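You operate a simulated robot arm through the tools that you are given. There is no shell and no other tool.

Carry out the task below with a simulated two-armed robot. There is one attempt and no reset: what you move stays moved.

TASK
Scoop the spilt nuts into the pink pan and rake them level.
Fine: use the blue scoop and the white paddle; put scoop and paddle back where they were; nothing stays spilt. Set down upright: blue scoop, white paddle.

Only the result counts: the job must be done as asked and must still hold three seconds after the hand-in. Knocking over, shifting, dropping, spilling or breaking anything else fails it.

THE ROBOT
Two 7-joint arms with fingered hands on one trunk that stands fixed in place. Base frame: the origin is at the foot of the trunk, x ahead of it, y to its left, z up; the work surface is at about z = 900. Lengths are in mm, angles in rad, forces in N, time in s.
The left shoulder is at [99, 128, 1086], the right one opposite. Each reaches about 1156 mm from its shoulder. Payload 5 kg a hand.
The TCP of each hand is the grasp point between the finger pads, 37 mm short of the fingertips. In the tool frame z runs along the fingers and y along their closing line. The gripper opens to 124 mm; its body begins 43 mm behind the TCP. The gripper is a hand of 3 fingers: y runs from the thumb to the fingers, the wrist lies at [-21, -116, -203] in the tool frame.
Orientation is that of the tool frame in the base frame, as a unit quaternion [x, y, z, w]. With the fingers straight down and the wrist toward the robot, the tool's x, y and z point along [0, 1, 0], [1, 0, 0] and [0, 0, -1] of the base frame.

THE INTERFACE
- The arms move only by the tool send_rows. It takes "left_plan", "right_plan" or both (then of equal length, played together; a hand with none holds still); each is a list that holds one entry, the list of rows, each a list of 6 numbers: the turn, a rotation vector about the tool's x, y, z in units of 5 degrees (1.0 is 5 degrees), then the shift along the tool's x, y, z in units of 30 mm (1.0 is 30 mm). In form: [[[ax, ay, az, tx, ty, tz], ...]]. A call has 1 to 20 rows; each row shifts and turns the commanded pose from where the row before left it, along the tool's axes as they then stand. A call with a number of a shift or a turn outside -1 to 1 is refused whole. Rows are played at 5 a second. More than 50 mm and 0.15 rad between two rows, and nothing of the call is played. Where a pose cannot be reached the arm comes as near as it can. A force on the tool above 40 N (or 10 N above the force at the start of the call, whichever is more), or a blocked arm, ends the call early, and 0.2 s more pass. In this call time passes only in rows, and 0.2 s behind the last. It gives the time, the measured TCP pose, the force on the tool (base axes), the opening and the grip force at its end, in the units of the frame above (readings bear some noise), with the torque about the TCP (base axes, N m) and any sound that the robot's microphone picked up.
- Cameras (640 x 400 px; columns grow to the right, rows downward): "scene" is now at [260.9, -62.1, 1298]; the picture's right is [-0.63, -0.78, 0.00], its down [-0.12, 0.10, -0.99] and it looks along [0.77, -0.62, -0.15] (base axes); focal length 214 px, centre (320, 200). "left" rides on the left gripper at [-72, -104, -154] in its tool frame; the picture's right is [-0.83, -0.26, 0.49], its down [0.51, -0.72, 0.47] and it looks along [0.23, 0.64, 0.73] (tool axes); focal length 243 px, centre (320, 200). "right" rides on the right gripper at [72, -104, -154] in its tool frame; the picture's right is [-0.83, 0.26, -0.49], its down [-0.51, -0.72, 0.47] and it looks along [-0.23, 0.64, 0.73] (tool axes); focal length 243 px, centre (320, 200). There is no depth. A picture from a camera that has moved, and an enlarged one, comes with that camera's place and axes in the base frame and with its lens. The place of the scene camera against the robot may be out by one fixed shift of up to 18 mm in any direction.
- camera(camera): a new picture of that camera. The clock stands still meanwhile.
- raise_lower(by): moves the trunk up (or, below 0, down) by that many mm; the arms and the scene camera ride with it, the base frame stays. It gives what a move gives, with no picture.
- finger_targets(index, middle, thumb_bend, thumb_turn, hand): sets how far each is bent, from 0 (flat) to 1 (curled in); at 0.3 the hand is open as for a grip, at 0.7 the pads meet at the TCP. One left out holds its place. A second passes; each finger stops where it meets its share of the squeeze, and holds until it gets a number again. It is the only way to open and close the hand. It gives what a move gives, with no picture; readings hold the bend of each and the force on the fingers (four entries, about 0 where the hand has none), thumb and palm. thumb_turn goes from beside the hand (0) to across from the fingers (1), as for a grip.
- turn_head(pan, tilt): turns the head with the scene camera to pan (to the left, within 1.396 rad either way) and tilt (down, from -0.506 to 1.204), counted from straight ahead of the robot (the tilt from the chest, where the trunk bows). It gives what a move gives.
- close_up(camera, box): a new picture of the part [left, top, right, bottom] of that camera's present view, enlarged. The clock stands still meanwhile.
- job_done(): hands the job in; it is judged then, once.

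Places have to be worked out from the pictures, the camera data and where the tool is seen. Open the grippers and draw the arms clear of the work before you hand the job in, unless the task says otherwise.

The tools are called after ">>>" as a command line: name --argument value ..., lists and objects as JSON in quotes. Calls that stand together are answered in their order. send_rows: Moves the arms, as the interface text tells. Its arguments: {"type":"object","properties":{"left_plan":{"type":"array","items":{"type":"array","items":{"type":"array","items":{"type":"number"}}}},"right_plan":{"type":"array","items":{"type":"array","items":{"type":"array","items":{"type":"number"}}}}},"required":[]} The other tools are called the same way: raise_lower (by) moves the trunk up or down; finger_targets (index, middle, thumb_bend, thumb_turn, hand) moves the fingers one by one; turn_head (pan, tilt) turns the head that bears the scene camera; camera (camera) takes a picture; close_up (camera, box) takes an enlarged picture of a part of a camera's view; job_done () hands the job in.

At the start:

```text
clock: 0.0
left_eef_pos: [595.5, -83.7, 1332.2]
left_orientation: [0.707, 0.707, 0.0, 0.0]
left_wrist_force: [0.7, 0.2, 0.2]
left_torque: [-0.01, -0.01, 0.02]
left_gripper_width: 123.7
left_grip_force: 0.1
left_shape: jaw
left_bend: [0.3, 0.3, 0.3, 0.98]
left_finger forces: [0.1, 0.1, 0.0, 0.1, 0.0, 0.0]
right_eef_pos: [418.5, -601.0, 1277.5]
right_orientation: [0.707, 0.707, 0.0, 0.0]
right_wrist_force: [0.1, -0.2, 0.1]
right_torque: [0.01, -0.04, -0.03]
right_gripper_width: 123.6
right_grip_force: 0.1
right_shape: jaw
right_bend: [0.3, 0.3, 0.3, 0.98]
right_finger forces: [0.0, 0.0, 0.0, 0.0, 0.1, 0.0]
trunk travel left (down, up): [-275.0, 288.0]
head pan, tilt (commanded): [-0.677, 0.154]
```

scene: 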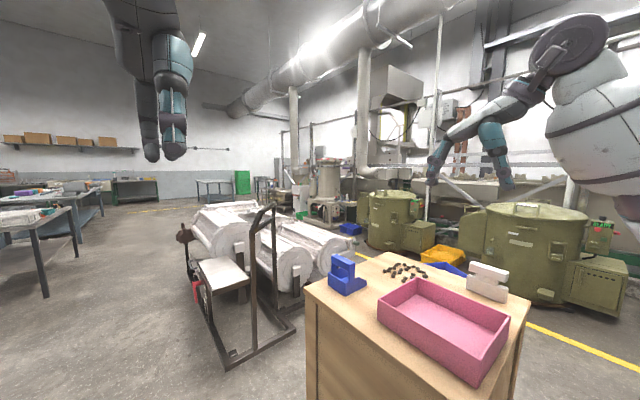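
right: 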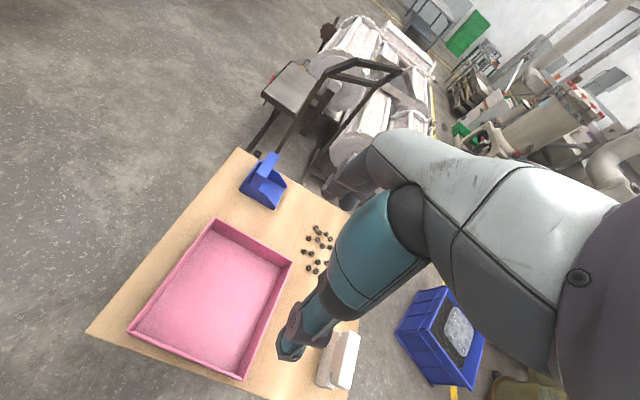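
left: 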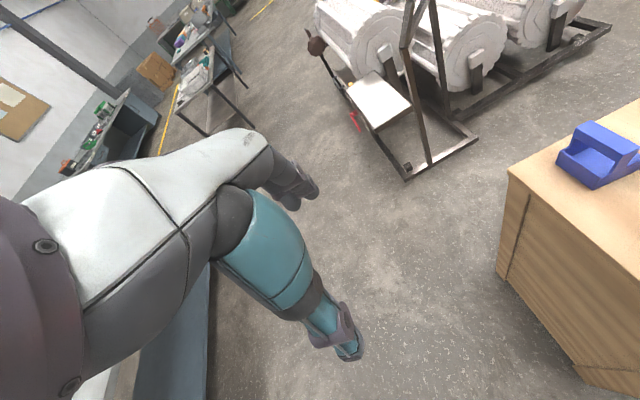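

I start by turning the head to centre on the table and get better pictures of the objects.

>>> turn_head --pan -0.8 --tilt 0.6

```text
clock: 0.9
left_eef_pos: [594.5, -83.4, 1333.1]
left_orientation: [0.707, 0.707, 0.001, 0.0]
left_wrist_force: [0.0, -0.1, 0.8]
left_torque: [0.0, -0.03, 0.0]
left_gripper_width: 123.4
left_grip_force: 0.1
left_shape: jaw
left_bend: [0.3, 0.3, 0.3, 0.98]
left_finger forces: [0.0, 0.0, 0.0, 0.1, 0.0, 0.0]
right_eef_pos: [416.8, -602.0, 1277.1]
right_orientation: [0.707, 0.707, -0.001, 0.0]
right_wrist_force: [0.4, 0.3, 0.0]
right_torque: [0.03, -0.02, 0.0]
right_gripper_width: 123.8
right_grip_force: 0.1
right_shape: jaw
right_bend: [0.3, 0.3, 0.3, 0.98]
right_finger forces: [0.0, 0.0, 0.1, 0.1, 0.0, 0.0]
trunk travel left (down, up): [-275.0, 288.0]
head pan, tilt (commanded): [-0.799, 0.6]
```

Head has turned; now a picture to see the table layout.

>>> camera --camera "scene"

>>> close_up --camera "right" --box '[80, 130, 400, 400]'

```text
taken
camera scene: at [250.2, -67.2, 1257.0], right [-0.72, -0.7, 0.0], down [-0.39, 0.4, -0.83], along [0.58, -0.59, -0.56], focal length 214 px, centre (320, 200)
```

scene: 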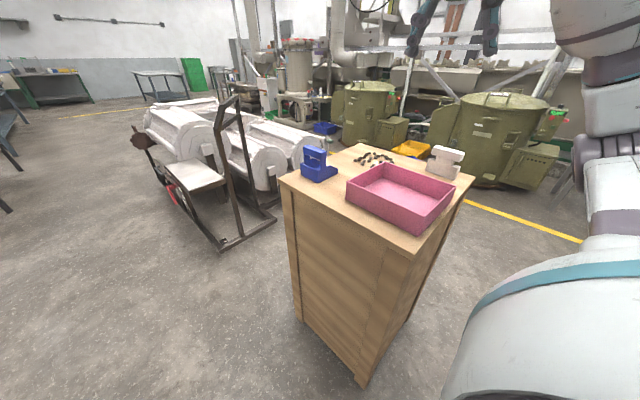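

```text
1.48 times, centred on (240, 265) of right
camera zoom: at [313.6, -529.6, 1430.9], right [0.26, -0.83, 0.49], down [-0.72, -0.51, -0.47], along [0.64, -0.23, -0.73], focal length 359 px, centre (438, 104)
```

zoom: 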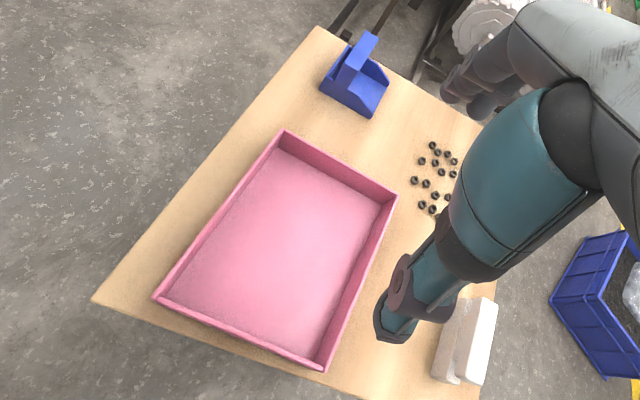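

The table holds a blue scoop (left), black nuts (back), a pink pan (front right), and a white paddle (right back). I zoom in on each.

>>> close_up --camera "scene" --box '[280, 130, 400, 205]'

>>> close_up --camera "scene" --box '[380, 130, 500, 205]'

>>> close_up --camera "scene" --box '[320, 130, 480, 240]'

```text
5.33 times, centred on (340, 168) of scene
camera zoom: at [250.2, -67.2, 1257.0], right [-0.72, -0.7, 0.0], down [-0.39, 0.4, -0.83], along [0.58, -0.59, -0.56], focal length 1144 px, centre (213, 373)
```

zoom: 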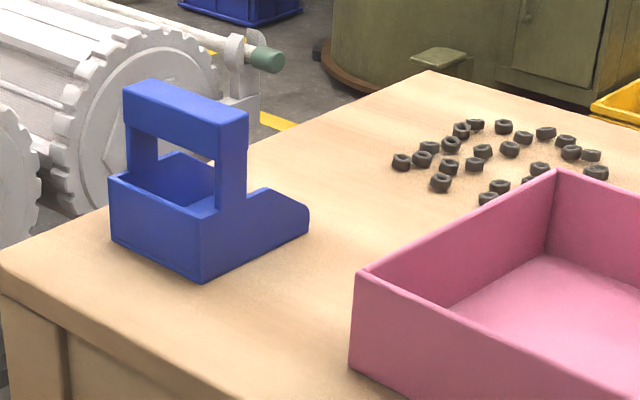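

```text
5.33 times, centred on (440, 168) of scene
camera zoom: at [250.2, -67.2, 1257.0], right [-0.72, -0.7, 0.0], down [-0.39, 0.4, -0.83], along [0.58, -0.59, -0.56], focal length 1144 px, centre (-320, 373)
```

zoom: 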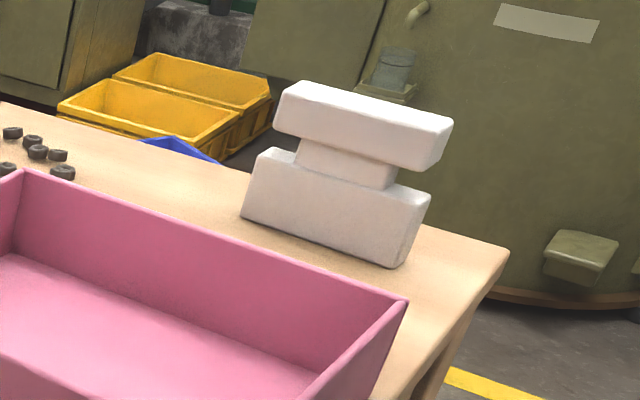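

```text
3.64 times, centred on (400, 185) of scene
camera zoom: at [250.2, -67.2, 1257.0], right [-0.72, -0.7, 0.0], down [-0.39, 0.4, -0.83], along [0.58, -0.59, -0.56], focal length 780 px, centre (29, 254)
```

zoom: 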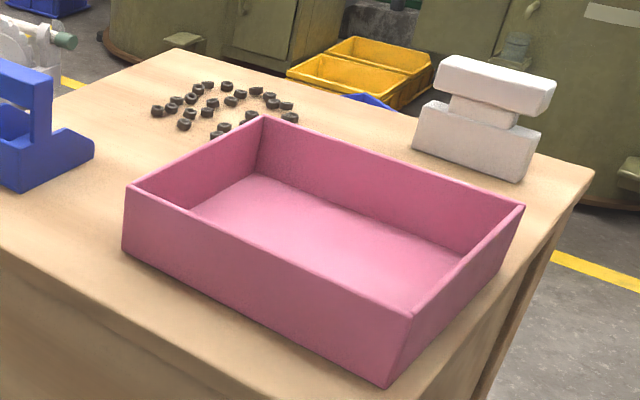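

The layout is clear: everything is aligned with the base axes. I look closely at the hand's shape and finger thickness, because clearances around the handles matter.

>>> turn_head --pan -0.95 --tilt 0.1

>>> camera --camera "scene"

>>> close_up --camera "scene" --box '[340, 60, 560, 200]'

```text
clock: 1.8
left_eef_pos: [595.9, -84.2, 1332.5]
left_orientation: [0.707, 0.707, 0.0, 0.0]
left_wrist_force: [0.0, -0.2, -1.0]
left_torque: [-0.03, 0.0, 0.02]
left_gripper_width: 123.6
left_grip_force: 0.1
left_shape: jaw
left_bend: [0.3, 0.3, 0.3, 0.98]
left_finger forces: [0.0, 0.0, 0.0, 0.0, 0.0, 0.1]
right_eef_pos: [418.8, -601.4, 1277.4]
right_orientation: [0.707, 0.707, 0.001, 0.0]
right_wrist_force: [0.2, -1.2, 0.9]
right_torque: [-0.03, 0.01, 0.02]
right_gripper_width: 123.6
right_grip_force: 0.0
right_shape: jaw
right_bend: [0.3, 0.3, 0.3, 0.98]
right_finger forces: [0.1, 0.1, 0.0, 0.0, 0.0, 0.0]
trunk travel left (down, up): [-275.0, 288.0]
head pan, tilt (commanded): [-0.949, 0.099]
```

```text
taken
camera scene: at [242.2, -78.8, 1303.0], right [-0.81, -0.58, 0.0], down [-0.06, 0.08, -0.99], along [0.58, -0.81, -0.1], focal length 214 px, centre (320, 200)
```

scene: 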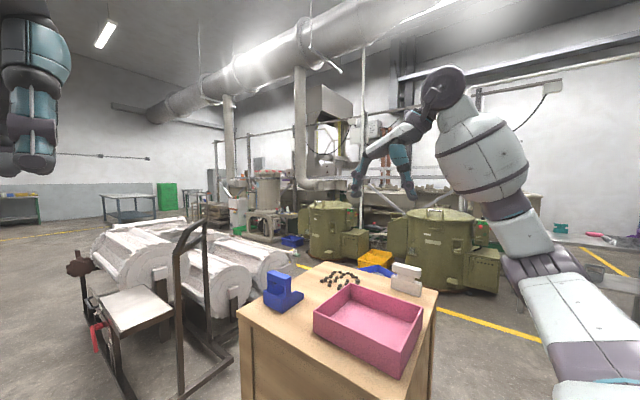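

```text
2.86 times, centred on (450, 130) of scene
camera zoom: at [242.2, -78.8, 1303.0], right [-0.81, -0.58, 0.0], down [-0.06, 0.08, -0.99], along [0.58, -0.81, -0.1], focal length 613 px, centre (-51, 400)
```

zoom: 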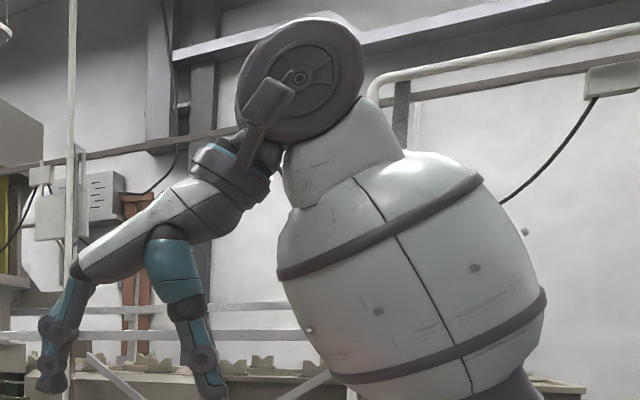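

The hand is a large claw with a thumb on the robot side and two fingers beyond. I raise the trunk for a steeper view of the table and later downward reach.

>>> raise_lower --by 200

>>> turn_head --pan -0.88 --tilt 0.75

>>> camera --camera "scene"

>>> camera --camera "right"

```text
clock: 4.0
left_eef_pos: [596.2, -84.2, 1531.5]
left_orientation: [0.707, 0.707, 0.0, 0.0]
left_wrist_force: [-0.5, 0.0, 0.0]
left_torque: [-0.03, 0.01, -0.04]
left_gripper_width: 123.5
left_grip_force: 0.0
left_shape: jaw
left_bend: [0.3, 0.3, 0.3, 0.98]
left_finger forces: [0.1, 0.0, 0.0, 0.0, 0.0, 0.1]
right_eef_pos: [418.4, -602.3, 1476.2]
right_orientation: [0.707, 0.707, -0.001, -0.001]
right_wrist_force: [-0.4, -0.1, -0.1]
right_torque: [0.05, 0.02, -0.02]
right_gripper_width: 123.6
right_grip_force: 0.0
right_shape: jaw
right_bend: [0.3, 0.3, 0.3, 0.98]
right_finger forces: [0.1, 0.0, 0.0, 0.0, 0.1, 0.0]
trunk travel left (down, up): [-475.0, 88.0]
head pan, tilt (commanded): [-0.949, 0.099]
```

```text
clock: 5.0
left_eef_pos: [595.0, -84.3, 1532.6]
left_orientation: [0.707, 0.708, 0.0, 0.0]
left_wrist_force: [-0.6, -0.2, -0.4]
left_torque: [-0.02, 0.0, -0.01]
left_gripper_width: 123.7
left_grip_force: 0.0
left_shape: jaw
left_bend: [0.3, 0.3, 0.3, 0.98]
left_finger forces: [0.0, 0.1, 0.0, 0.1, 0.1, 0.0]
right_eef_pos: [417.3, -601.5, 1477.0]
right_orientation: [0.707, 0.707, 0.0, 0.0]
right_wrist_force: [0.7, 0.9, 0.1]
right_torque: [0.0, 0.0, -0.02]
right_gripper_width: 123.6
right_grip_force: 0.1
right_shape: jaw
right_bend: [0.3, 0.3, 0.3, 0.98]
right_finger forces: [0.0, 0.1, 0.0, 0.0, 0.0, 0.0]
trunk travel left (down, up): [-475.0, 88.0]
head pan, tilt (commanded): [-0.88, 0.75]
```

```text
taken
camera scene: at [179.1, -67.7, 1458.2], right [-0.77, -0.64, 0.0], down [-0.43, 0.53, -0.73], along [0.47, -0.56, -0.68], focal length 214 px, centre (320, 200)
```

scene: 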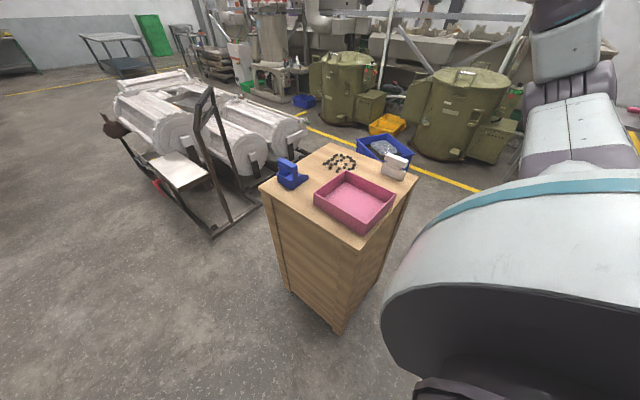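

```text
taken
camera right: at [313.2, -529.5, 1631.0], right [0.26, -0.83, 0.49], down [-0.72, -0.51, -0.47], along [0.64, -0.23, -0.73], focal length 243 px, centre (320, 200)
```

right: 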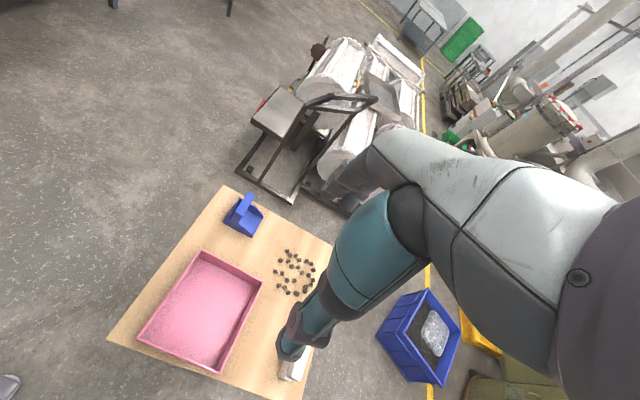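

Now enlarged views of the scoop, paddle, nuts and pan from this higher viewpoint.

>>> close_up --camera "scene" --box '[265, 148, 321, 183]'

>>> close_up --camera "scene" --box '[366, 140, 422, 175]'

>>> close_up --camera "scene" --box '[308, 140, 372, 180]'

>>> close_up --camera "scene" --box '[258, 135, 426, 240]'

>>> close_up --camera "right" --box '[220, 180, 340, 255]'

>>> close_up --camera "right" --box '[260, 240, 340, 290]'

```text
11.43 times, centred on (293, 166) of scene
camera zoom: at [179.1, -67.7, 1458.2], right [-0.77, -0.64, 0.0], down [-0.43, 0.53, -0.73], along [0.47, -0.56, -0.68], focal length 2451 px, centre (629, 594)
```

zoom: 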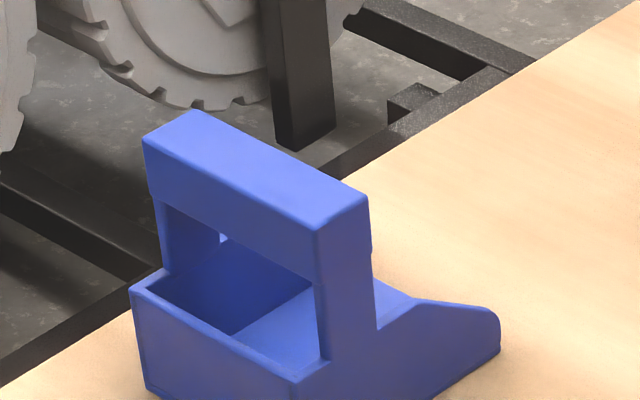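

```text
11.43 times, centred on (394, 158) of scene
camera zoom: at [179.1, -67.7, 1458.2], right [-0.77, -0.64, 0.0], down [-0.43, 0.53, -0.73], along [0.47, -0.56, -0.68], focal length 2451 px, centre (-526, 686)
```

zoom: 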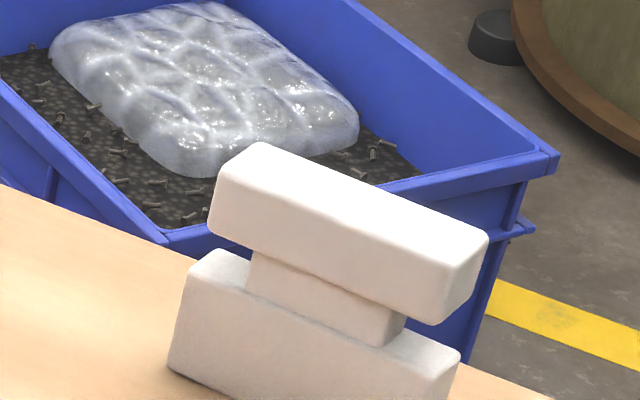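

```text
10.00 times, centred on (340, 160) of scene
camera zoom: at [179.1, -67.7, 1458.2], right [-0.77, -0.64, 0.0], down [-0.43, 0.53, -0.73], along [0.47, -0.56, -0.68], focal length 2145 px, centre (120, 600)
```

zoom: 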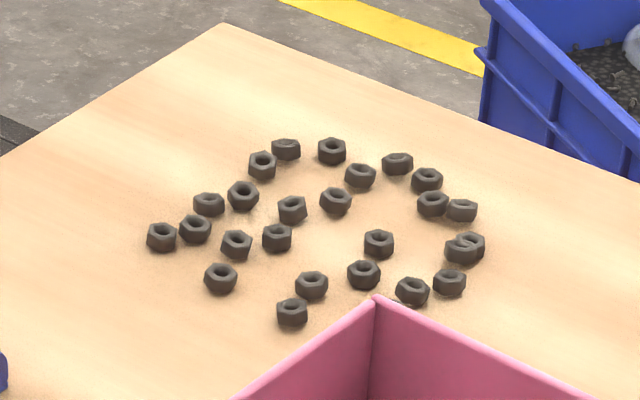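

```text
3.81 times, centred on (342, 188) of scene
camera zoom: at [179.1, -67.7, 1458.2], right [-0.77, -0.64, 0.0], down [-0.43, 0.53, -0.73], along [0.47, -0.56, -0.68], focal length 817 px, centre (236, 248)
```

zoom: 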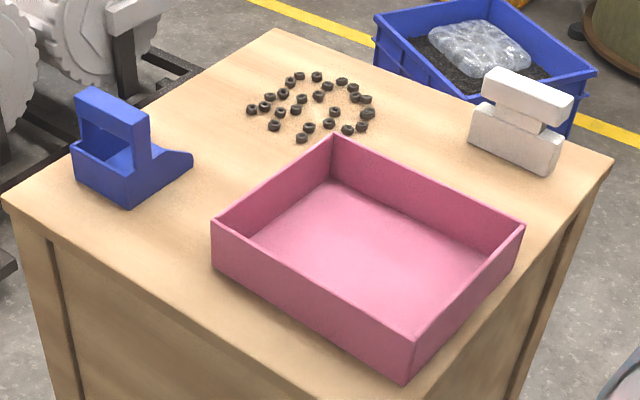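

```text
5.33 times, centred on (280, 218) of right
camera zoom: at [313.2, -529.5, 1631.0], right [0.26, -0.83, 0.49], down [-0.72, -0.51, -0.47], along [0.64, -0.23, -0.73], focal length 1294 px, centre (533, 107)
```

zoom: 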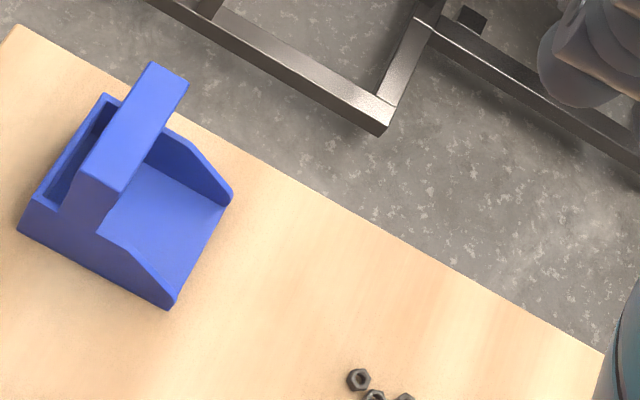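

```text
8.00 times, centred on (300, 265) of right
camera zoom: at [313.2, -529.5, 1631.0], right [0.26, -0.83, 0.49], down [-0.72, -0.51, -0.47], along [0.64, -0.23, -0.73], focal length 1941 px, centre (480, -320)
```

zoom: 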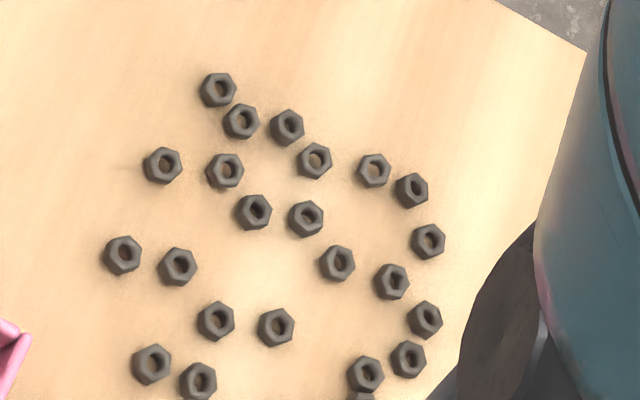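

Nuts are hex nuts about 15 mm wide; the scoop opens toward −y and the paddle stands along x. I test how the right hand can be oriented above the table, first moving it over the nuts well above everything.

>>> send_rows --right_plan '[[[0, 0, 0, -0.625, 0.967, 0.8], [0, 0, 0, -0.625, 0.967, 0.8], [0, 0, 0, -0.625, 0.967, 0.8], [0, 0, 0, -0.625, 0.967, 0.8], [0, 0, 0, -0.625, 0.967, 0.8], [0, 0, 0, -0.625, 0.967, 0.8], [0, 0, 0, -0.625, 0.967, 0.8], [0, 0, 0, -0.625, 0.967, 0.8]]]'

```text
clock: 6.8
left_eef_pos: [598.3, -84.3, 1531.1]
left_orientation: [0.707, 0.707, -0.001, -0.001]
left_wrist_force: [0.9, -0.8, 0.3]
left_torque: [0.0, 0.01, 0.03]
left_gripper_width: 123.6
left_grip_force: 0.1
left_shape: jaw
left_bend: [0.3, 0.3, 0.3, 0.98]
left_finger forces: [0.0, 0.1, 0.0, 0.0, 0.0, 0.0]
right_eef_pos: [652.9, -753.9, 1283.7]
right_orientation: [0.707, 0.707, 0.0, -0.001]
right_wrist_force: [0.4, -0.6, 0.5]
right_torque: [-0.03, 0.06, 0.0]
right_gripper_width: 124.0
right_grip_force: 0.0
right_shape: jaw
right_bend: [0.3, 0.3, 0.3, 0.98]
right_finger forces: [0.1, 0.0, 0.0, 0.0, 0.0, 0.0]
trunk travel left (down, up): [-475.0, 88.0]
head pan, tilt (commanded): [-0.88, 0.75]
```

The hand is over the nuts at z=1284. Now I test yawing so that the wrist lies on the −y side (tool y along +y).

>>> send_rows --right_plan '[[[0, 0, -1, 0, 0, 0], [0, 0, -1, 0, 0, 0], [0, 0, -1, 0, 0, 0], [0, 0, -1, 0, 0, 0], [0, 0, -1, 0, 0, 0], [0, 0, -1, 0, 0, 0], [0, 0, -1, 0, 0, 0], [0, 0, -1, 0, 0, 0], [0, 0, -1, 0, 0, 0], [0, 0, -1, 0, 0, 0], [0, 0, -1, 0, 0, 0], [0, 0, -1, 0, 0, 0], [0, 0, -1, 0, 0, 0], [0, 0, -1, 0, 0, 0], [0, 0, -1, 0, 0, 0], [0, 0, -1, 0, 0, 0], [0, 0, -1, 0, 0, 0], [0, 0, -1, 0, 0, 0]]]'

```text
clock: 10.6
left_eef_pos: [596.8, -80.2, 1532.9]
left_orientation: [0.706, 0.708, -0.001, 0.001]
left_wrist_force: [0.3, 1.3, 0.5]
left_torque: [-0.07, 0.03, 0.0]
left_gripper_width: 123.7
left_grip_force: 0.1
left_shape: jaw
left_bend: [0.3, 0.3, 0.3, 0.98]
left_finger forces: [0.0, 0.0, 0.0, 0.0, 0.0, 0.1]
right_eef_pos: [647.7, -745.0, 1284.5]
right_orientation: [0.001, 1.0, -0.001, 0.002]
right_wrist_force: [0.1, -0.3, 0.0]
right_torque: [-0.05, -0.01, -0.01]
right_gripper_width: 123.7
right_grip_force: 0.1
right_shape: jaw
right_bend: [0.3, 0.3, 0.3, 0.97]
right_finger forces: [0.1, 0.0, 0.0, 0.0, 0.0, 0.1]
right hand out of reach, approached as far as the arm can: row 18
trunk travel left (down, up): [-475.0, 88.0]
head pan, tilt (commanded): [-0.88, 0.75]
```

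Wrist-on-far-side is nearly reachable even here. I look at how the arm sits in that pose.

>>> camera --camera "scene"

>>> camera --camera "right"

```text
taken
camera scene: at [179.8, -65.0, 1458.0], right [-0.77, -0.64, 0.0], down [-0.43, 0.52, -0.73], along [0.47, -0.56, -0.68], focal length 214 px, centre (320, 200)
```

scene: 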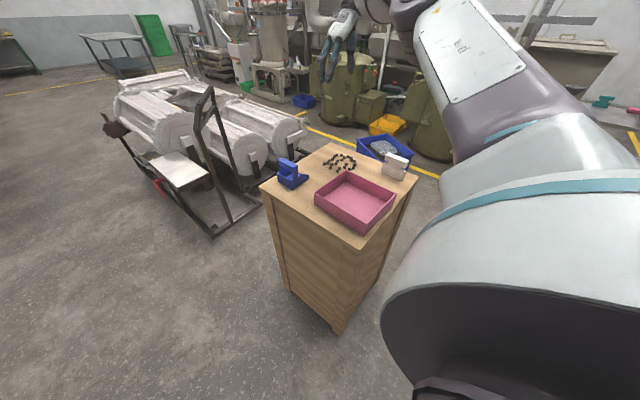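

```text
taken
camera right: at [575.4, -850.5, 1439.0], right [0.83, 0.26, 0.49], down [0.51, -0.72, -0.47], along [0.24, 0.64, -0.73], focal length 243 px, centre (320, 200)
```

right: 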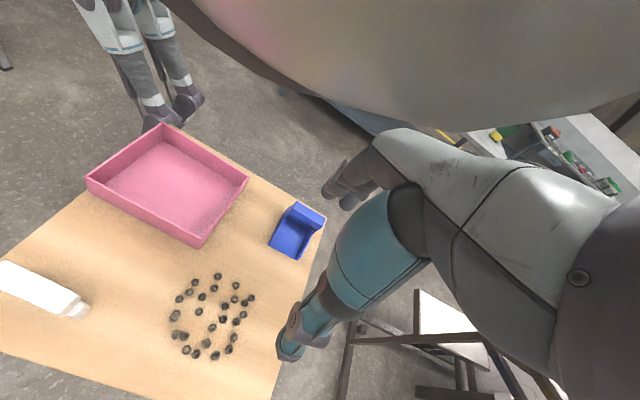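

This view from behind shows scoop mouth, nuts and paddle clearly. I enlarge parts of it to measure positions.

>>> close_up --camera "right" --box '[250, 190, 346, 250]'

>>> close_up --camera "right" --box '[0, 240, 112, 310]'

>>> close_up --camera "right" --box '[150, 250, 294, 340]'

>>> close_up --camera "right" --box '[70, 110, 262, 230]'

```text
6.67 times, centred on (298, 220) of right
camera zoom: at [575.4, -850.5, 1439.0], right [0.83, 0.26, 0.49], down [0.51, -0.72, -0.47], along [0.24, 0.64, -0.73], focal length 1618 px, centre (467, 67)
```

zoom: 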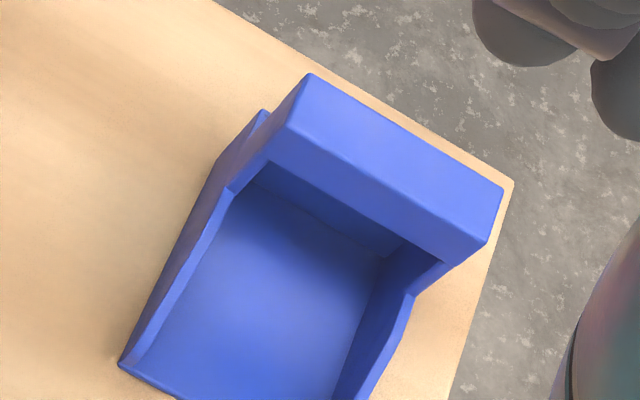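

```text
5.71 times, centred on (56, 275) of right
camera zoom: at [575.4, -850.5, 1439.0], right [0.83, 0.26, 0.49], down [0.51, -0.72, -0.47], along [0.24, 0.64, -0.73], focal length 1386 px, centre (1829, -229)
```

zoom: 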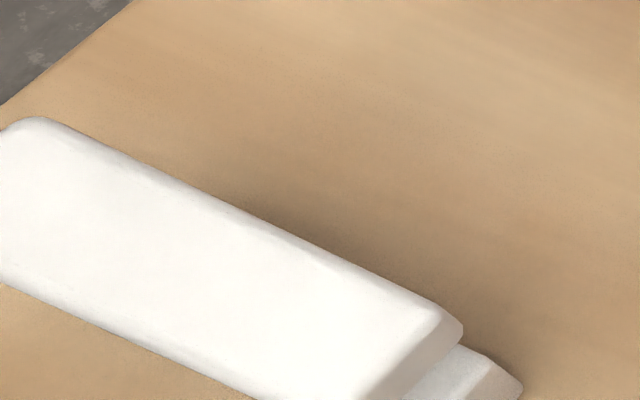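

```text
4.44 times, centred on (222, 295) of right
camera zoom: at [575.4, -850.5, 1439.0], right [0.83, 0.26, 0.49], down [0.51, -0.72, -0.47], along [0.24, 0.64, -0.73], focal length 1078 px, centre (756, -222)
```

zoom: 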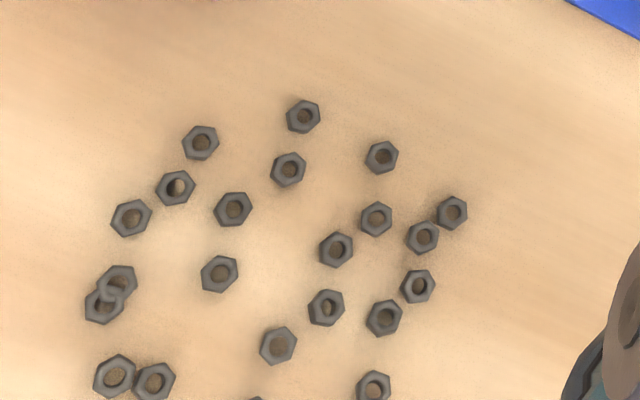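

```text
3.33 times, centred on (166, 170) of right
camera zoom: at [575.4, -850.5, 1439.0], right [0.83, 0.26, 0.49], down [0.51, -0.72, -0.47], along [0.24, 0.64, -0.73], focal length 809 px, centre (833, 300)
```

zoom: 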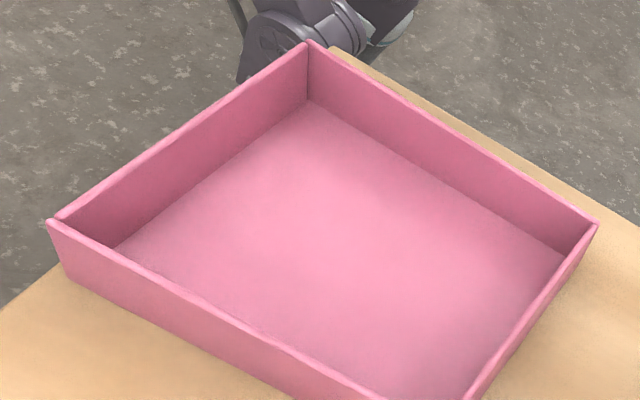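

The right hand can work with its wrist on the far (−y) side, which keeps it clear of a left hand holding the scoop from the +y side. Now I test the left hand: yaw it +90° so its wrist lies toward +y.

>>> send_rows --left_plan '[[[0, 0, 1, 0, 0, 0], [0, 0, 1, 0, 0, 0], [0, 0, 1, 0, 0, 0], [0, 0, 1, 0, 0, 0], [0, 0, 1, 0, 0, 0], [0, 0, 1, 0, 0, 0], [0, 0, 1, 0, 0, 0], [0, 0, 1, 0, 0, 0], [0, 0, 1, 0, 0, 0], [0, 0, 1, 0, 0, 0], [0, 0, 1, 0, 0, 0], [0, 0, 1, 0, 0, 0], [0, 0, 1, 0, 0, 0], [0, 0, 1, 0, 0, 0], [0, 0, 1, 0, 0, 0], [0, 0, 1, 0, 0, 0], [0, 0, 1, 0, 0, 0], [0, 0, 1, 0, 0, 0]]]'

```text
clock: 14.4
left_eef_pos: [595.3, -83.1, 1533.1]
left_orientation: [1.0, -0.001, 0.0, 0.0]
left_wrist_force: [0.4, 0.0, -0.1]
left_torque: [0.02, 0.01, -0.01]
left_gripper_width: 123.7
left_grip_force: 0.2
left_shape: jaw
left_bend: [0.3, 0.3, 0.3, 0.98]
left_finger forces: [0.0, 0.0, 0.0, 0.1, 0.0, 0.1]
right_eef_pos: [647.6, -749.0, 1282.9]
right_orientation: [0.003, 1.0, -0.001, 0.001]
right_wrist_force: [-0.4, 0.0, -0.2]
right_torque: [0.01, 0.0, -0.01]
right_gripper_width: 123.6
right_grip_force: 0.1
right_shape: jaw
right_bend: [0.3, 0.3, 0.3, 0.97]
right_finger forces: [0.1, 0.0, 0.0, 0.0, 0.1, 0.1]
trunk travel left (down, up): [-475.0, 88.0]
head pan, tilt (commanded): [-0.88, 0.75]
```

Left hand yawed fine. I move it above the front of the table (high) to test the dumping tilt in free air.

>>> send_rows --left_plan '[[[0, 0, 0, -0.29, 0.94, 0.55], [0, 0, 0, -0.29, 0.94, 0.55], [0, 0, 0, -0.29, 0.94, 0.55], [0, 0, 0, -0.29, 0.94, 0.55], [0, 0, 0, -0.29, 0.94, 0.55], [0, 0, 0, -0.29, 0.94, 0.55], [0, 0, 0, -0.29, 0.94, 0.55], [0, 0, 0, -0.29, 0.94, 0.55], [0, 0, 0, -0.29, 0.94, 0.55], [0, 0, 0, -0.29, 0.94, 0.55], [0, 0, 0, -0.29, 0.94, 0.55], [0, 0, 0, -0.29, 0.94, 0.55], [0, 0, 0, -0.29, 0.94, 0.55]]]'

>>> camera --camera "scene"

```text
clock: 17.2
left_eef_pos: [482.6, -451.7, 1316.8]
left_orientation: [1.0, 0.001, 0.0, 0.0]
left_wrist_force: [-0.1, 0.0, 0.1]
left_torque: [0.02, -0.01, 0.0]
left_gripper_width: 123.7
left_grip_force: 0.1
left_shape: jaw
left_bend: [0.3, 0.3, 0.3, 0.98]
left_finger forces: [0.1, 0.1, 0.0, 0.0, 0.1, 0.1]
right_eef_pos: [647.7, -750.9, 1282.7]
right_orientation: [0.003, 1.0, -0.001, 0.001]
right_wrist_force: [-0.1, -0.3, 0.1]
right_torque: [0.0, -0.05, 0.0]
right_gripper_width: 123.8
right_grip_force: 0.0
right_shape: jaw
right_bend: [0.3, 0.3, 0.3, 0.97]
right_finger forces: [0.0, 0.0, 0.0, 0.0, 0.0, 0.1]
trunk travel left (down, up): [-475.0, 88.0]
head pan, tilt (commanded): [-0.88, 0.75]
```

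```text
taken
camera scene: at [179.2, -69.4, 1458.0], right [-0.77, -0.64, 0.0], down [-0.43, 0.53, -0.73], along [0.47, -0.56, -0.68], focal length 214 px, centre (320, 200)
```

scene: 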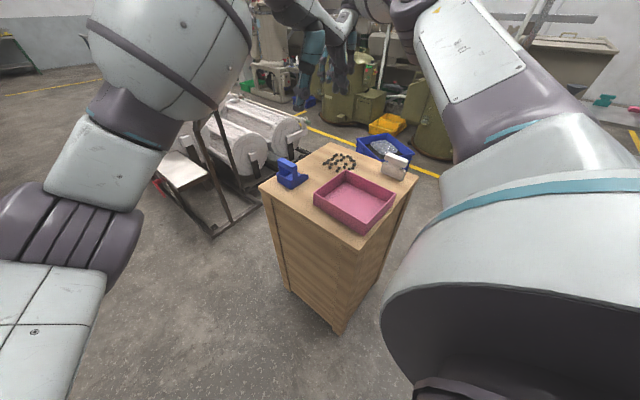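

The left arm has room. Now the dumping tilt test: rotate about tool x by +65° so the scoop mouth (−y) would point down.

>>> send_rows --left_plan '[[[1, 0, 0, 0, 0, 0], [1, 0, 0, 0, 0, 0], [1, 0, 0, 0, 0, 0], [1, 0, 0, 0, 0, 0], [1, 0, 0, 0, 0, 0], [1, 0, 0, 0, 0, 0], [1, 0, 0, 0, 0, 0], [1, 0, 0, 0, 0, 0], [1, 0, 0, 0, 0, 0], [1, 0, 0, 0, 0, 0], [1, 0, 0, 0, 0, 0], [1, 0, 0, 0, 0, 0], [1, 0, 0, 0, 0, 0]]]'

>>> camera --camera "scene"

```text
clock: 20.0
left_eef_pos: [520.6, -415.8, 1323.1]
left_orientation: [0.954, 0.002, 0.001, -0.299]
left_wrist_force: [-0.2, -0.4, -0.4]
left_torque: [0.03, -0.05, 0.03]
left_gripper_width: 123.9
left_grip_force: 0.0
left_shape: jaw
left_bend: [0.3, 0.3, 0.3, 0.98]
left_finger forces: [0.1, 0.1, 0.0, 0.0, 0.0, 0.0]
left hand out of reach, approached as far as the arm can: row 7, 8, 9, 10, 11, 12, 13
right_eef_pos: [648.1, -748.4, 1284.8]
right_orientation: [0.003, 1.0, -0.001, 0.001]
right_wrist_force: [0.2, -0.4, 0.5]
right_torque: [-0.02, 0.04, 0.0]
right_gripper_width: 123.7
right_grip_force: 0.1
right_shape: jaw
right_bend: [0.3, 0.3, 0.3, 0.97]
right_finger forces: [0.0, 0.1, 0.0, 0.0, 0.0, 0.0]
trunk travel left (down, up): [-475.0, 88.0]
head pan, tilt (commanded): [-0.88, 0.75]
```

```text
taken
camera scene: at [179.2, -67.8, 1458.1], right [-0.77, -0.64, 0.0], down [-0.43, 0.53, -0.73], along [0.47, -0.56, -0.68], focal length 214 px, centre (320, 200)
```

scene: 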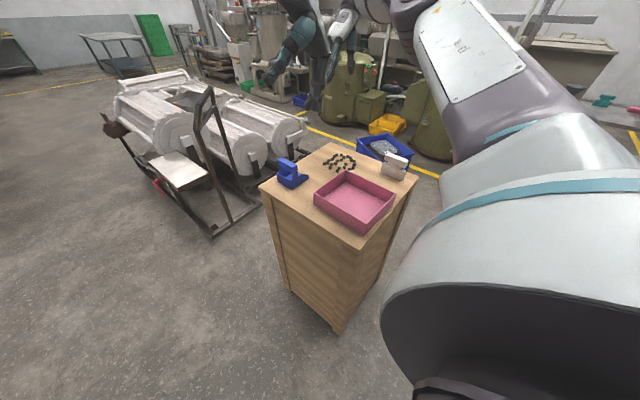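

Over-flexing in that yaw stops at about 35°, so dumping that way is not enough. I undo part of the tilt and see where the commanded pose stands, then try another yaw.

>>> send_rows --left_plan '[[[-1, 0, 0, 0, 0, 0], [-1, 0, 0, 0, 0, 0], [-1, 0, 0, 0, 0, 0], [-1, 0, 0, 0, 0, 0], [-1, 0, 0, 0, 0, 0], [-1, 0, 0, 0, 0, 0], [-1, 0, 0, 0, 0, 0]]]'

```text
clock: 21.6
left_eef_pos: [521.4, -414.2, 1322.9]
left_orientation: [1.0, 0.003, 0.0, 0.004]
left_wrist_force: [0.4, -0.6, 0.3]
left_torque: [0.01, 0.02, 0.02]
left_gripper_width: 124.0
left_grip_force: 0.1
left_shape: jaw
left_bend: [0.3, 0.3, 0.3, 0.98]
left_finger forces: [0.0, 0.0, 0.0, 0.0, 0.0, 0.0]
right_eef_pos: [647.9, -747.1, 1284.9]
right_orientation: [0.003, 1.0, -0.001, 0.0]
right_wrist_force: [0.9, -0.8, 0.6]
right_torque: [-0.03, 0.0, 0.0]
right_gripper_width: 123.8
right_grip_force: 0.0
right_shape: jaw
right_bend: [0.3, 0.3, 0.3, 0.97]
right_finger forces: [0.0, 0.0, 0.0, 0.0, 0.0, 0.1]
trunk travel left (down, up): [-475.0, 88.0]
head pan, tilt (commanded): [-0.88, 0.75]
```

The commanded pose resets to what was reached. Now yaw the left hand by −100° about tool z, to bring the wrist across the arm's line, then test the tilt there.

>>> send_rows --left_plan '[[[0, 0, -1, 0, 0, 0], [0, 0, -1, 0, 0, 0], [0, 0, -1, 0, 0, 0], [0, 0, -1, 0, 0, 0], [0, 0, -1, 0, 0, 0], [0, 0, -1, 0, 0, 0], [0, 0, -1, 0, 0, 0], [0, 0, -1, 0, 0, 0], [0, 0, -1, 0, 0, 0], [0, 0, -1, 0, 0, 0], [0, 0, -1, 0, 0, 0], [0, 0, -1, 0, 0, 0], [0, 0, -1, 0, 0, 0], [0, 0, -1, 0, 0, 0], [0, 0, -1, 0, 0, 0], [0, 0, -1, 0, 0, 0], [0, 0, -1, 0, 0, 0], [0, 0, -1, 0, 0, 0], [0, 0, -1, 0, 0, 0], [0, 0, -1, 0, 0, 0]]]'

>>> send_rows --left_plan '[[[1, 0, 0, 0, 0, 0], [1, 0, 0, 0, 0, 0], [1, 0, 0, 0, 0, 0], [1, 0, 0, 0, 0, 0], [1, 0, 0, 0, 0, 0], [1, 0, 0, 0, 0, 0], [1, 0, 0, 0, 0, 0], [1, 0, 0, 0, 0, 0], [1, 0, 0, 0, 0, 0], [1, 0, 0, 0, 0, 0], [1, 0, 0, 0, 0, 0], [1, 0, 0, 0, 0, 0], [1, 0, 0, 0, 0, 0]]]'

>>> camera --camera "scene"

```text
clock: 25.8
left_eef_pos: [520.1, -416.2, 1322.3]
left_orientation: [0.64, 0.768, -0.001, 0.001]
left_wrist_force: [0.8, 0.4, 0.3]
left_torque: [0.01, -0.02, -0.02]
left_gripper_width: 124.0
left_grip_force: 0.1
left_shape: jaw
left_bend: [0.3, 0.3, 0.3, 0.98]
left_finger forces: [0.1, 0.1, 0.0, 0.0, 0.0, 0.0]
right_eef_pos: [647.5, -748.8, 1283.7]
right_orientation: [0.003, 1.0, 0.0, 0.001]
right_wrist_force: [-0.4, 0.1, -0.2]
right_torque: [-0.02, -0.01, 0.01]
right_gripper_width: 123.9
right_grip_force: 0.1
right_shape: jaw
right_bend: [0.3, 0.3, 0.3, 0.97]
right_finger forces: [0.0, 0.0, 0.0, 0.0, 0.0, 0.0]
trunk travel left (down, up): [-475.0, 88.0]
head pan, tilt (commanded): [-0.88, 0.75]
```

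```text
clock: 28.6
left_eef_pos: [520.3, -415.8, 1322.5]
left_orientation: [0.541, 0.646, -0.415, -0.343]
left_wrist_force: [0.1, -0.1, 0.9]
left_torque: [0.01, -0.01, 0.01]
left_gripper_width: 124.1
left_grip_force: 0.1
left_shape: jaw
left_bend: [0.3, 0.3, 0.3, 0.98]
left_finger forces: [0.1, 0.0, 0.0, 0.1, 0.0, 0.0]
right_eef_pos: [647.9, -749.5, 1282.5]
right_orientation: [0.002, 1.0, 0.0, 0.0]
right_wrist_force: [-0.1, -0.6, -0.3]
right_torque: [0.01, 0.04, -0.02]
right_gripper_width: 123.9
right_grip_force: 0.1
right_shape: jaw
right_bend: [0.3, 0.3, 0.3, 0.97]
right_finger forces: [0.0, 0.1, 0.0, 0.1, 0.0, 0.2]
trunk travel left (down, up): [-475.0, 88.0]
head pan, tilt (commanded): [-0.88, 0.75]
```

```text
taken
camera scene: at [180.1, -67.8, 1457.9], right [-0.77, -0.64, 0.0], down [-0.43, 0.53, -0.73], along [0.47, -0.56, -0.68], focal length 214 px, centre (320, 200)
```

scene: 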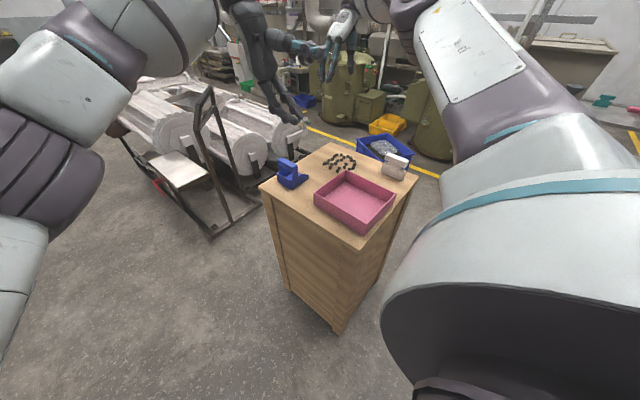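

The full 65° tilt works in this yaw. I check it also works down over the pan.

>>> send_rows --left_plan '[[[0, 0, 0, -0.654, 0.562, 0.71], [0, 0, 0, -0.654, 0.562, 0.71], [0, 0, 0, -0.654, 0.562, 0.71], [0, 0, 0, -0.654, 0.562, 0.71], [0, 0, 0, -0.654, 0.562, 0.71], [0, 0, 0, -0.654, 0.562, 0.71], [0, 0, 0, -0.654, 0.562, 0.71]]]'

>>> camera --camera "scene"

>>> camera --camera "left"

```text
clock: 30.2
left_eef_pos: [500.1, -466.0, 1265.9]
left_orientation: [0.542, 0.647, -0.413, -0.343]
left_wrist_force: [1.4, -0.2, -0.1]
left_torque: [0.0, 0.04, 0.0]
left_gripper_width: 123.9
left_grip_force: 0.0
left_shape: jaw
left_bend: [0.3, 0.3, 0.3, 0.98]
left_finger forces: [0.0, 0.1, 0.0, 0.0, 0.1, 0.0]
left hand out of reach, approached as far as the arm can: row 3, 4, 5, 6, 7
right_eef_pos: [648.8, -749.0, 1283.1]
right_orientation: [0.003, 1.0, -0.001, 0.001]
right_wrist_force: [0.1, 0.0, -0.7]
right_torque: [-0.02, 0.01, 0.04]
right_gripper_width: 123.8
right_grip_force: 0.0
right_shape: jaw
right_bend: [0.3, 0.3, 0.3, 0.97]
right_finger forces: [0.0, 0.1, 0.0, 0.0, 0.0, 0.0]
trunk travel left (down, up): [-475.0, 88.0]
head pan, tilt (commanded): [-0.88, 0.75]
```

```text
taken
camera scene: at [179.9, -67.8, 1458.0], right [-0.77, -0.64, 0.0], down [-0.43, 0.53, -0.73], along [0.47, -0.56, -0.68], focal length 214 px, centre (320, 200)
```

scene: 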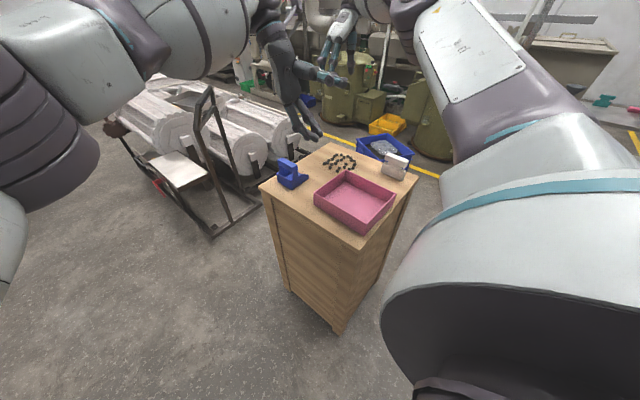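

```text
taken
camera left: at [607.9, -519.0, 1424.9], right [-0.4, -0.92, 0.03], down [-0.81, 0.37, 0.45], along [-0.43, 0.15, -0.89], focal length 243 px, centre (320, 200)
```

left: 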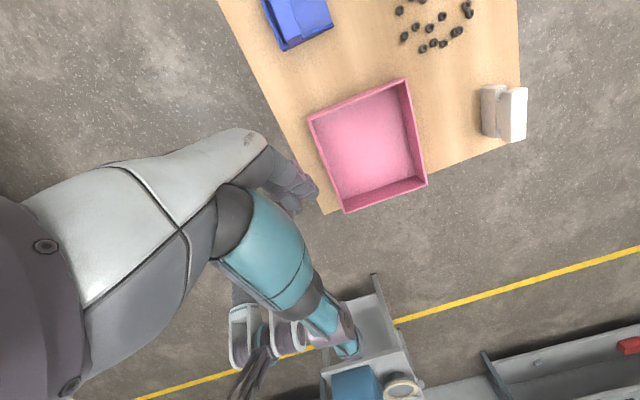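

The orientation holds but the reach stopped at (500,−466,1266). I probe which direction is limiting: try moving purely −y, then see.

>>> send_rows --left_plan '[[[0, 0, 0, -0.985, 0.0735, -0.158], [0, 0, 0, -0.985, 0.0735, -0.158], [0, 0, 0, -0.985, 0.0735, -0.158]]]'

```text
clock: 31.0
left_eef_pos: [499.7, -465.4, 1266.6]
left_orientation: [0.541, 0.647, -0.414, -0.342]
left_wrist_force: [0.3, -0.1, 0.2]
left_torque: [-0.04, -0.01, -0.01]
left_gripper_width: 123.8
left_grip_force: 0.1
left_shape: jaw
left_bend: [0.3, 0.3, 0.3, 0.98]
left_finger forces: [0.1, 0.0, 0.1, 0.0, 0.1, 0.0]
left hand out of reach, approached as far as the arm can: row 1, 2, 3
right_eef_pos: [647.8, -748.6, 1283.9]
right_orientation: [0.002, 1.0, -0.001, 0.001]
right_wrist_force: [-0.4, 0.4, -0.8]
right_torque: [0.03, 0.0, 0.0]
right_gripper_width: 123.7
right_grip_force: 0.1
right_shape: jaw
right_bend: [0.3, 0.3, 0.3, 0.97]
right_finger forces: [0.0, 0.1, 0.0, 0.0, 0.0, 0.1]
trunk travel left (down, up): [-475.0, 88.0]
head pan, tilt (commanded): [-0.88, 0.75]
```

Motion in −y is the limiting direction at this height. I probe straight down to see whether lower poses reach farther.

>>> send_rows --left_plan '[[[0, 0, 0, 0, 0.906, 0.4226], [0, 0, 0, 0, 0.906, 0.4226], [0, 0, 0, 0, 0.906, 0.4226], [0, 0, 0, 0, 0.906, 0.4226]]]'

>>> send_rows --left_plan '[[[0, 0, 0, -0.985, 0.0735, -0.158], [0, 0, 0, -0.985, 0.0735, -0.158], [0, 0, 0, -0.985, 0.0735, -0.158]]]'

```text
clock: 32.0
left_eef_pos: [501.9, -467.3, 1145.0]
left_orientation: [0.541, 0.646, -0.414, -0.343]
left_wrist_force: [-0.4, -0.8, -1.1]
left_torque: [0.02, 0.04, -0.03]
left_gripper_width: 123.9
left_grip_force: 0.1
left_shape: jaw
left_bend: [0.3, 0.3, 0.3, 0.98]
left_finger forces: [0.0, 0.0, 0.1, 0.0, 0.0, 0.0]
right_eef_pos: [648.8, -748.9, 1283.1]
right_orientation: [0.003, 1.0, -0.001, 0.0]
right_wrist_force: [0.1, 0.1, -0.3]
right_torque: [0.02, 0.07, 0.04]
right_gripper_width: 123.9
right_grip_force: 0.0
right_shape: jaw
right_bend: [0.3, 0.3, 0.3, 0.97]
right_finger forces: [0.0, 0.0, 0.0, 0.1, 0.1, 0.1]
trunk travel left (down, up): [-475.0, 88.0]
head pan, tilt (commanded): [-0.88, 0.75]
```

```text
clock: 32.8
left_eef_pos: [501.2, -474.3, 1144.0]
left_orientation: [0.543, 0.645, -0.413, -0.345]
left_wrist_force: [-0.6, -0.7, -0.1]
left_torque: [0.02, -0.01, -0.02]
left_gripper_width: 123.8
left_grip_force: 0.1
left_shape: jaw
left_bend: [0.3, 0.3, 0.3, 0.98]
left_finger forces: [0.1, 0.0, 0.0, 0.0, 0.1, 0.1]
left hand out of reach, approached as far as the arm can: row 1, 2, 3
right_eef_pos: [649.2, -749.0, 1282.7]
right_orientation: [0.002, 1.0, -0.001, 0.001]
right_wrist_force: [0.5, -0.5, -1.0]
right_torque: [0.02, -0.02, 0.0]
right_gripper_width: 124.2
right_grip_force: 0.0
right_shape: jaw
right_bend: [0.3, 0.3, 0.3, 0.97]
right_finger forces: [0.1, 0.1, 0.0, 0.0, 0.1, 0.0]
trunk travel left (down, up): [-475.0, 88.0]
head pan, tilt (commanded): [-0.88, 0.75]
```

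Lower is fine but −y stays limited. I turn the yaw by +40° about the vertical, which should let the wrist sit less far across, and then probe −y again.

>>> send_rows --left_plan '[[[0, -0.906, -0.4226, 0, 0, 0], [0, -0.906, -0.4226, 0, 0, 0], [0, -0.906, -0.4226, 0, 0, 0], [0, -0.906, -0.4226, 0, 0, 0], [0, -0.906, -0.4226, 0, 0, 0], [0, -0.906, -0.4226, 0, 0, 0], [0, -0.906, -0.4226, 0, 0, 0], [0, -0.906, -0.4226, 0, 0, 0]]]'

```text
clock: 34.6
left_eef_pos: [499.6, -474.2, 1143.5]
left_orientation: [0.286, 0.793, -0.508, -0.18]
left_wrist_force: [0.5, -0.2, -0.1]
left_torque: [0.02, 0.02, 0.02]
left_gripper_width: 124.1
left_grip_force: 0.0
left_shape: jaw
left_bend: [0.3, 0.3, 0.3, 0.98]
left_finger forces: [0.0, 0.0, 0.1, 0.1, 0.1, 0.0]
right_eef_pos: [648.1, -748.1, 1283.0]
right_orientation: [0.002, 1.0, -0.001, 0.001]
right_wrist_force: [0.0, -0.4, 0.1]
right_torque: [-0.02, -0.02, -0.01]
right_gripper_width: 124.0
right_grip_force: 0.0
right_shape: jaw
right_bend: [0.3, 0.3, 0.3, 0.97]
right_finger forces: [0.0, 0.0, 0.0, 0.0, 0.1, 0.0]
trunk travel left (down, up): [-475.0, 88.0]
head pan, tilt (commanded): [-0.88, 0.75]
```

Yaw accepted. Now probe toward the pan centre from here (−y with a little −x).

>>> send_rows --left_plan '[[[0, 0, 0, -0.388, -0.414, 0.888], [0, 0, 0, -0.388, -0.414, 0.888], [0, 0, 0, -0.388, -0.414, 0.888], [0, 0, 0, -0.388, -0.414, 0.888]]]'

>>> camera --camera "scene"

```text
clock: 35.6
left_eef_pos: [471.9, -563.4, 1144.7]
left_orientation: [0.287, 0.792, -0.507, -0.182]
left_wrist_force: [0.2, -0.3, 0.3]
left_torque: [-0.01, 0.01, 0.04]
left_gripper_width: 124.1
left_grip_force: 0.1
left_shape: jaw
left_bend: [0.3, 0.3, 0.3, 0.98]
left_finger forces: [0.0, 0.1, 0.0, 0.0, 0.0, 0.0]
left hand out of reach, approached as far as the arm can: row 4
right_eef_pos: [648.3, -748.9, 1284.5]
right_orientation: [0.003, 1.0, -0.001, 0.001]
right_wrist_force: [-0.1, -0.1, 0.5]
right_torque: [0.02, 0.02, 0.03]
right_gripper_width: 123.8
right_grip_force: 0.1
right_shape: jaw
right_bend: [0.3, 0.3, 0.3, 0.97]
right_finger forces: [0.1, 0.0, 0.1, 0.0, 0.0, 0.0]
trunk travel left (down, up): [-475.0, 88.0]
head pan, tilt (commanded): [-0.88, 0.75]
```

```text
taken
camera scene: at [179.3, -67.8, 1458.0], right [-0.77, -0.64, 0.0], down [-0.43, 0.53, -0.73], along [0.47, -0.56, -0.68], focal length 214 px, centre (320, 200)
```

scene: 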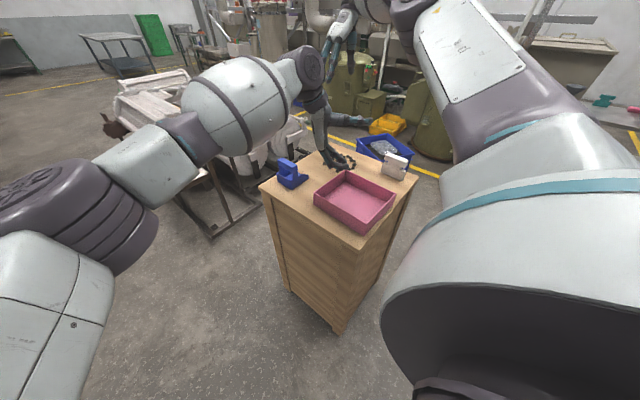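

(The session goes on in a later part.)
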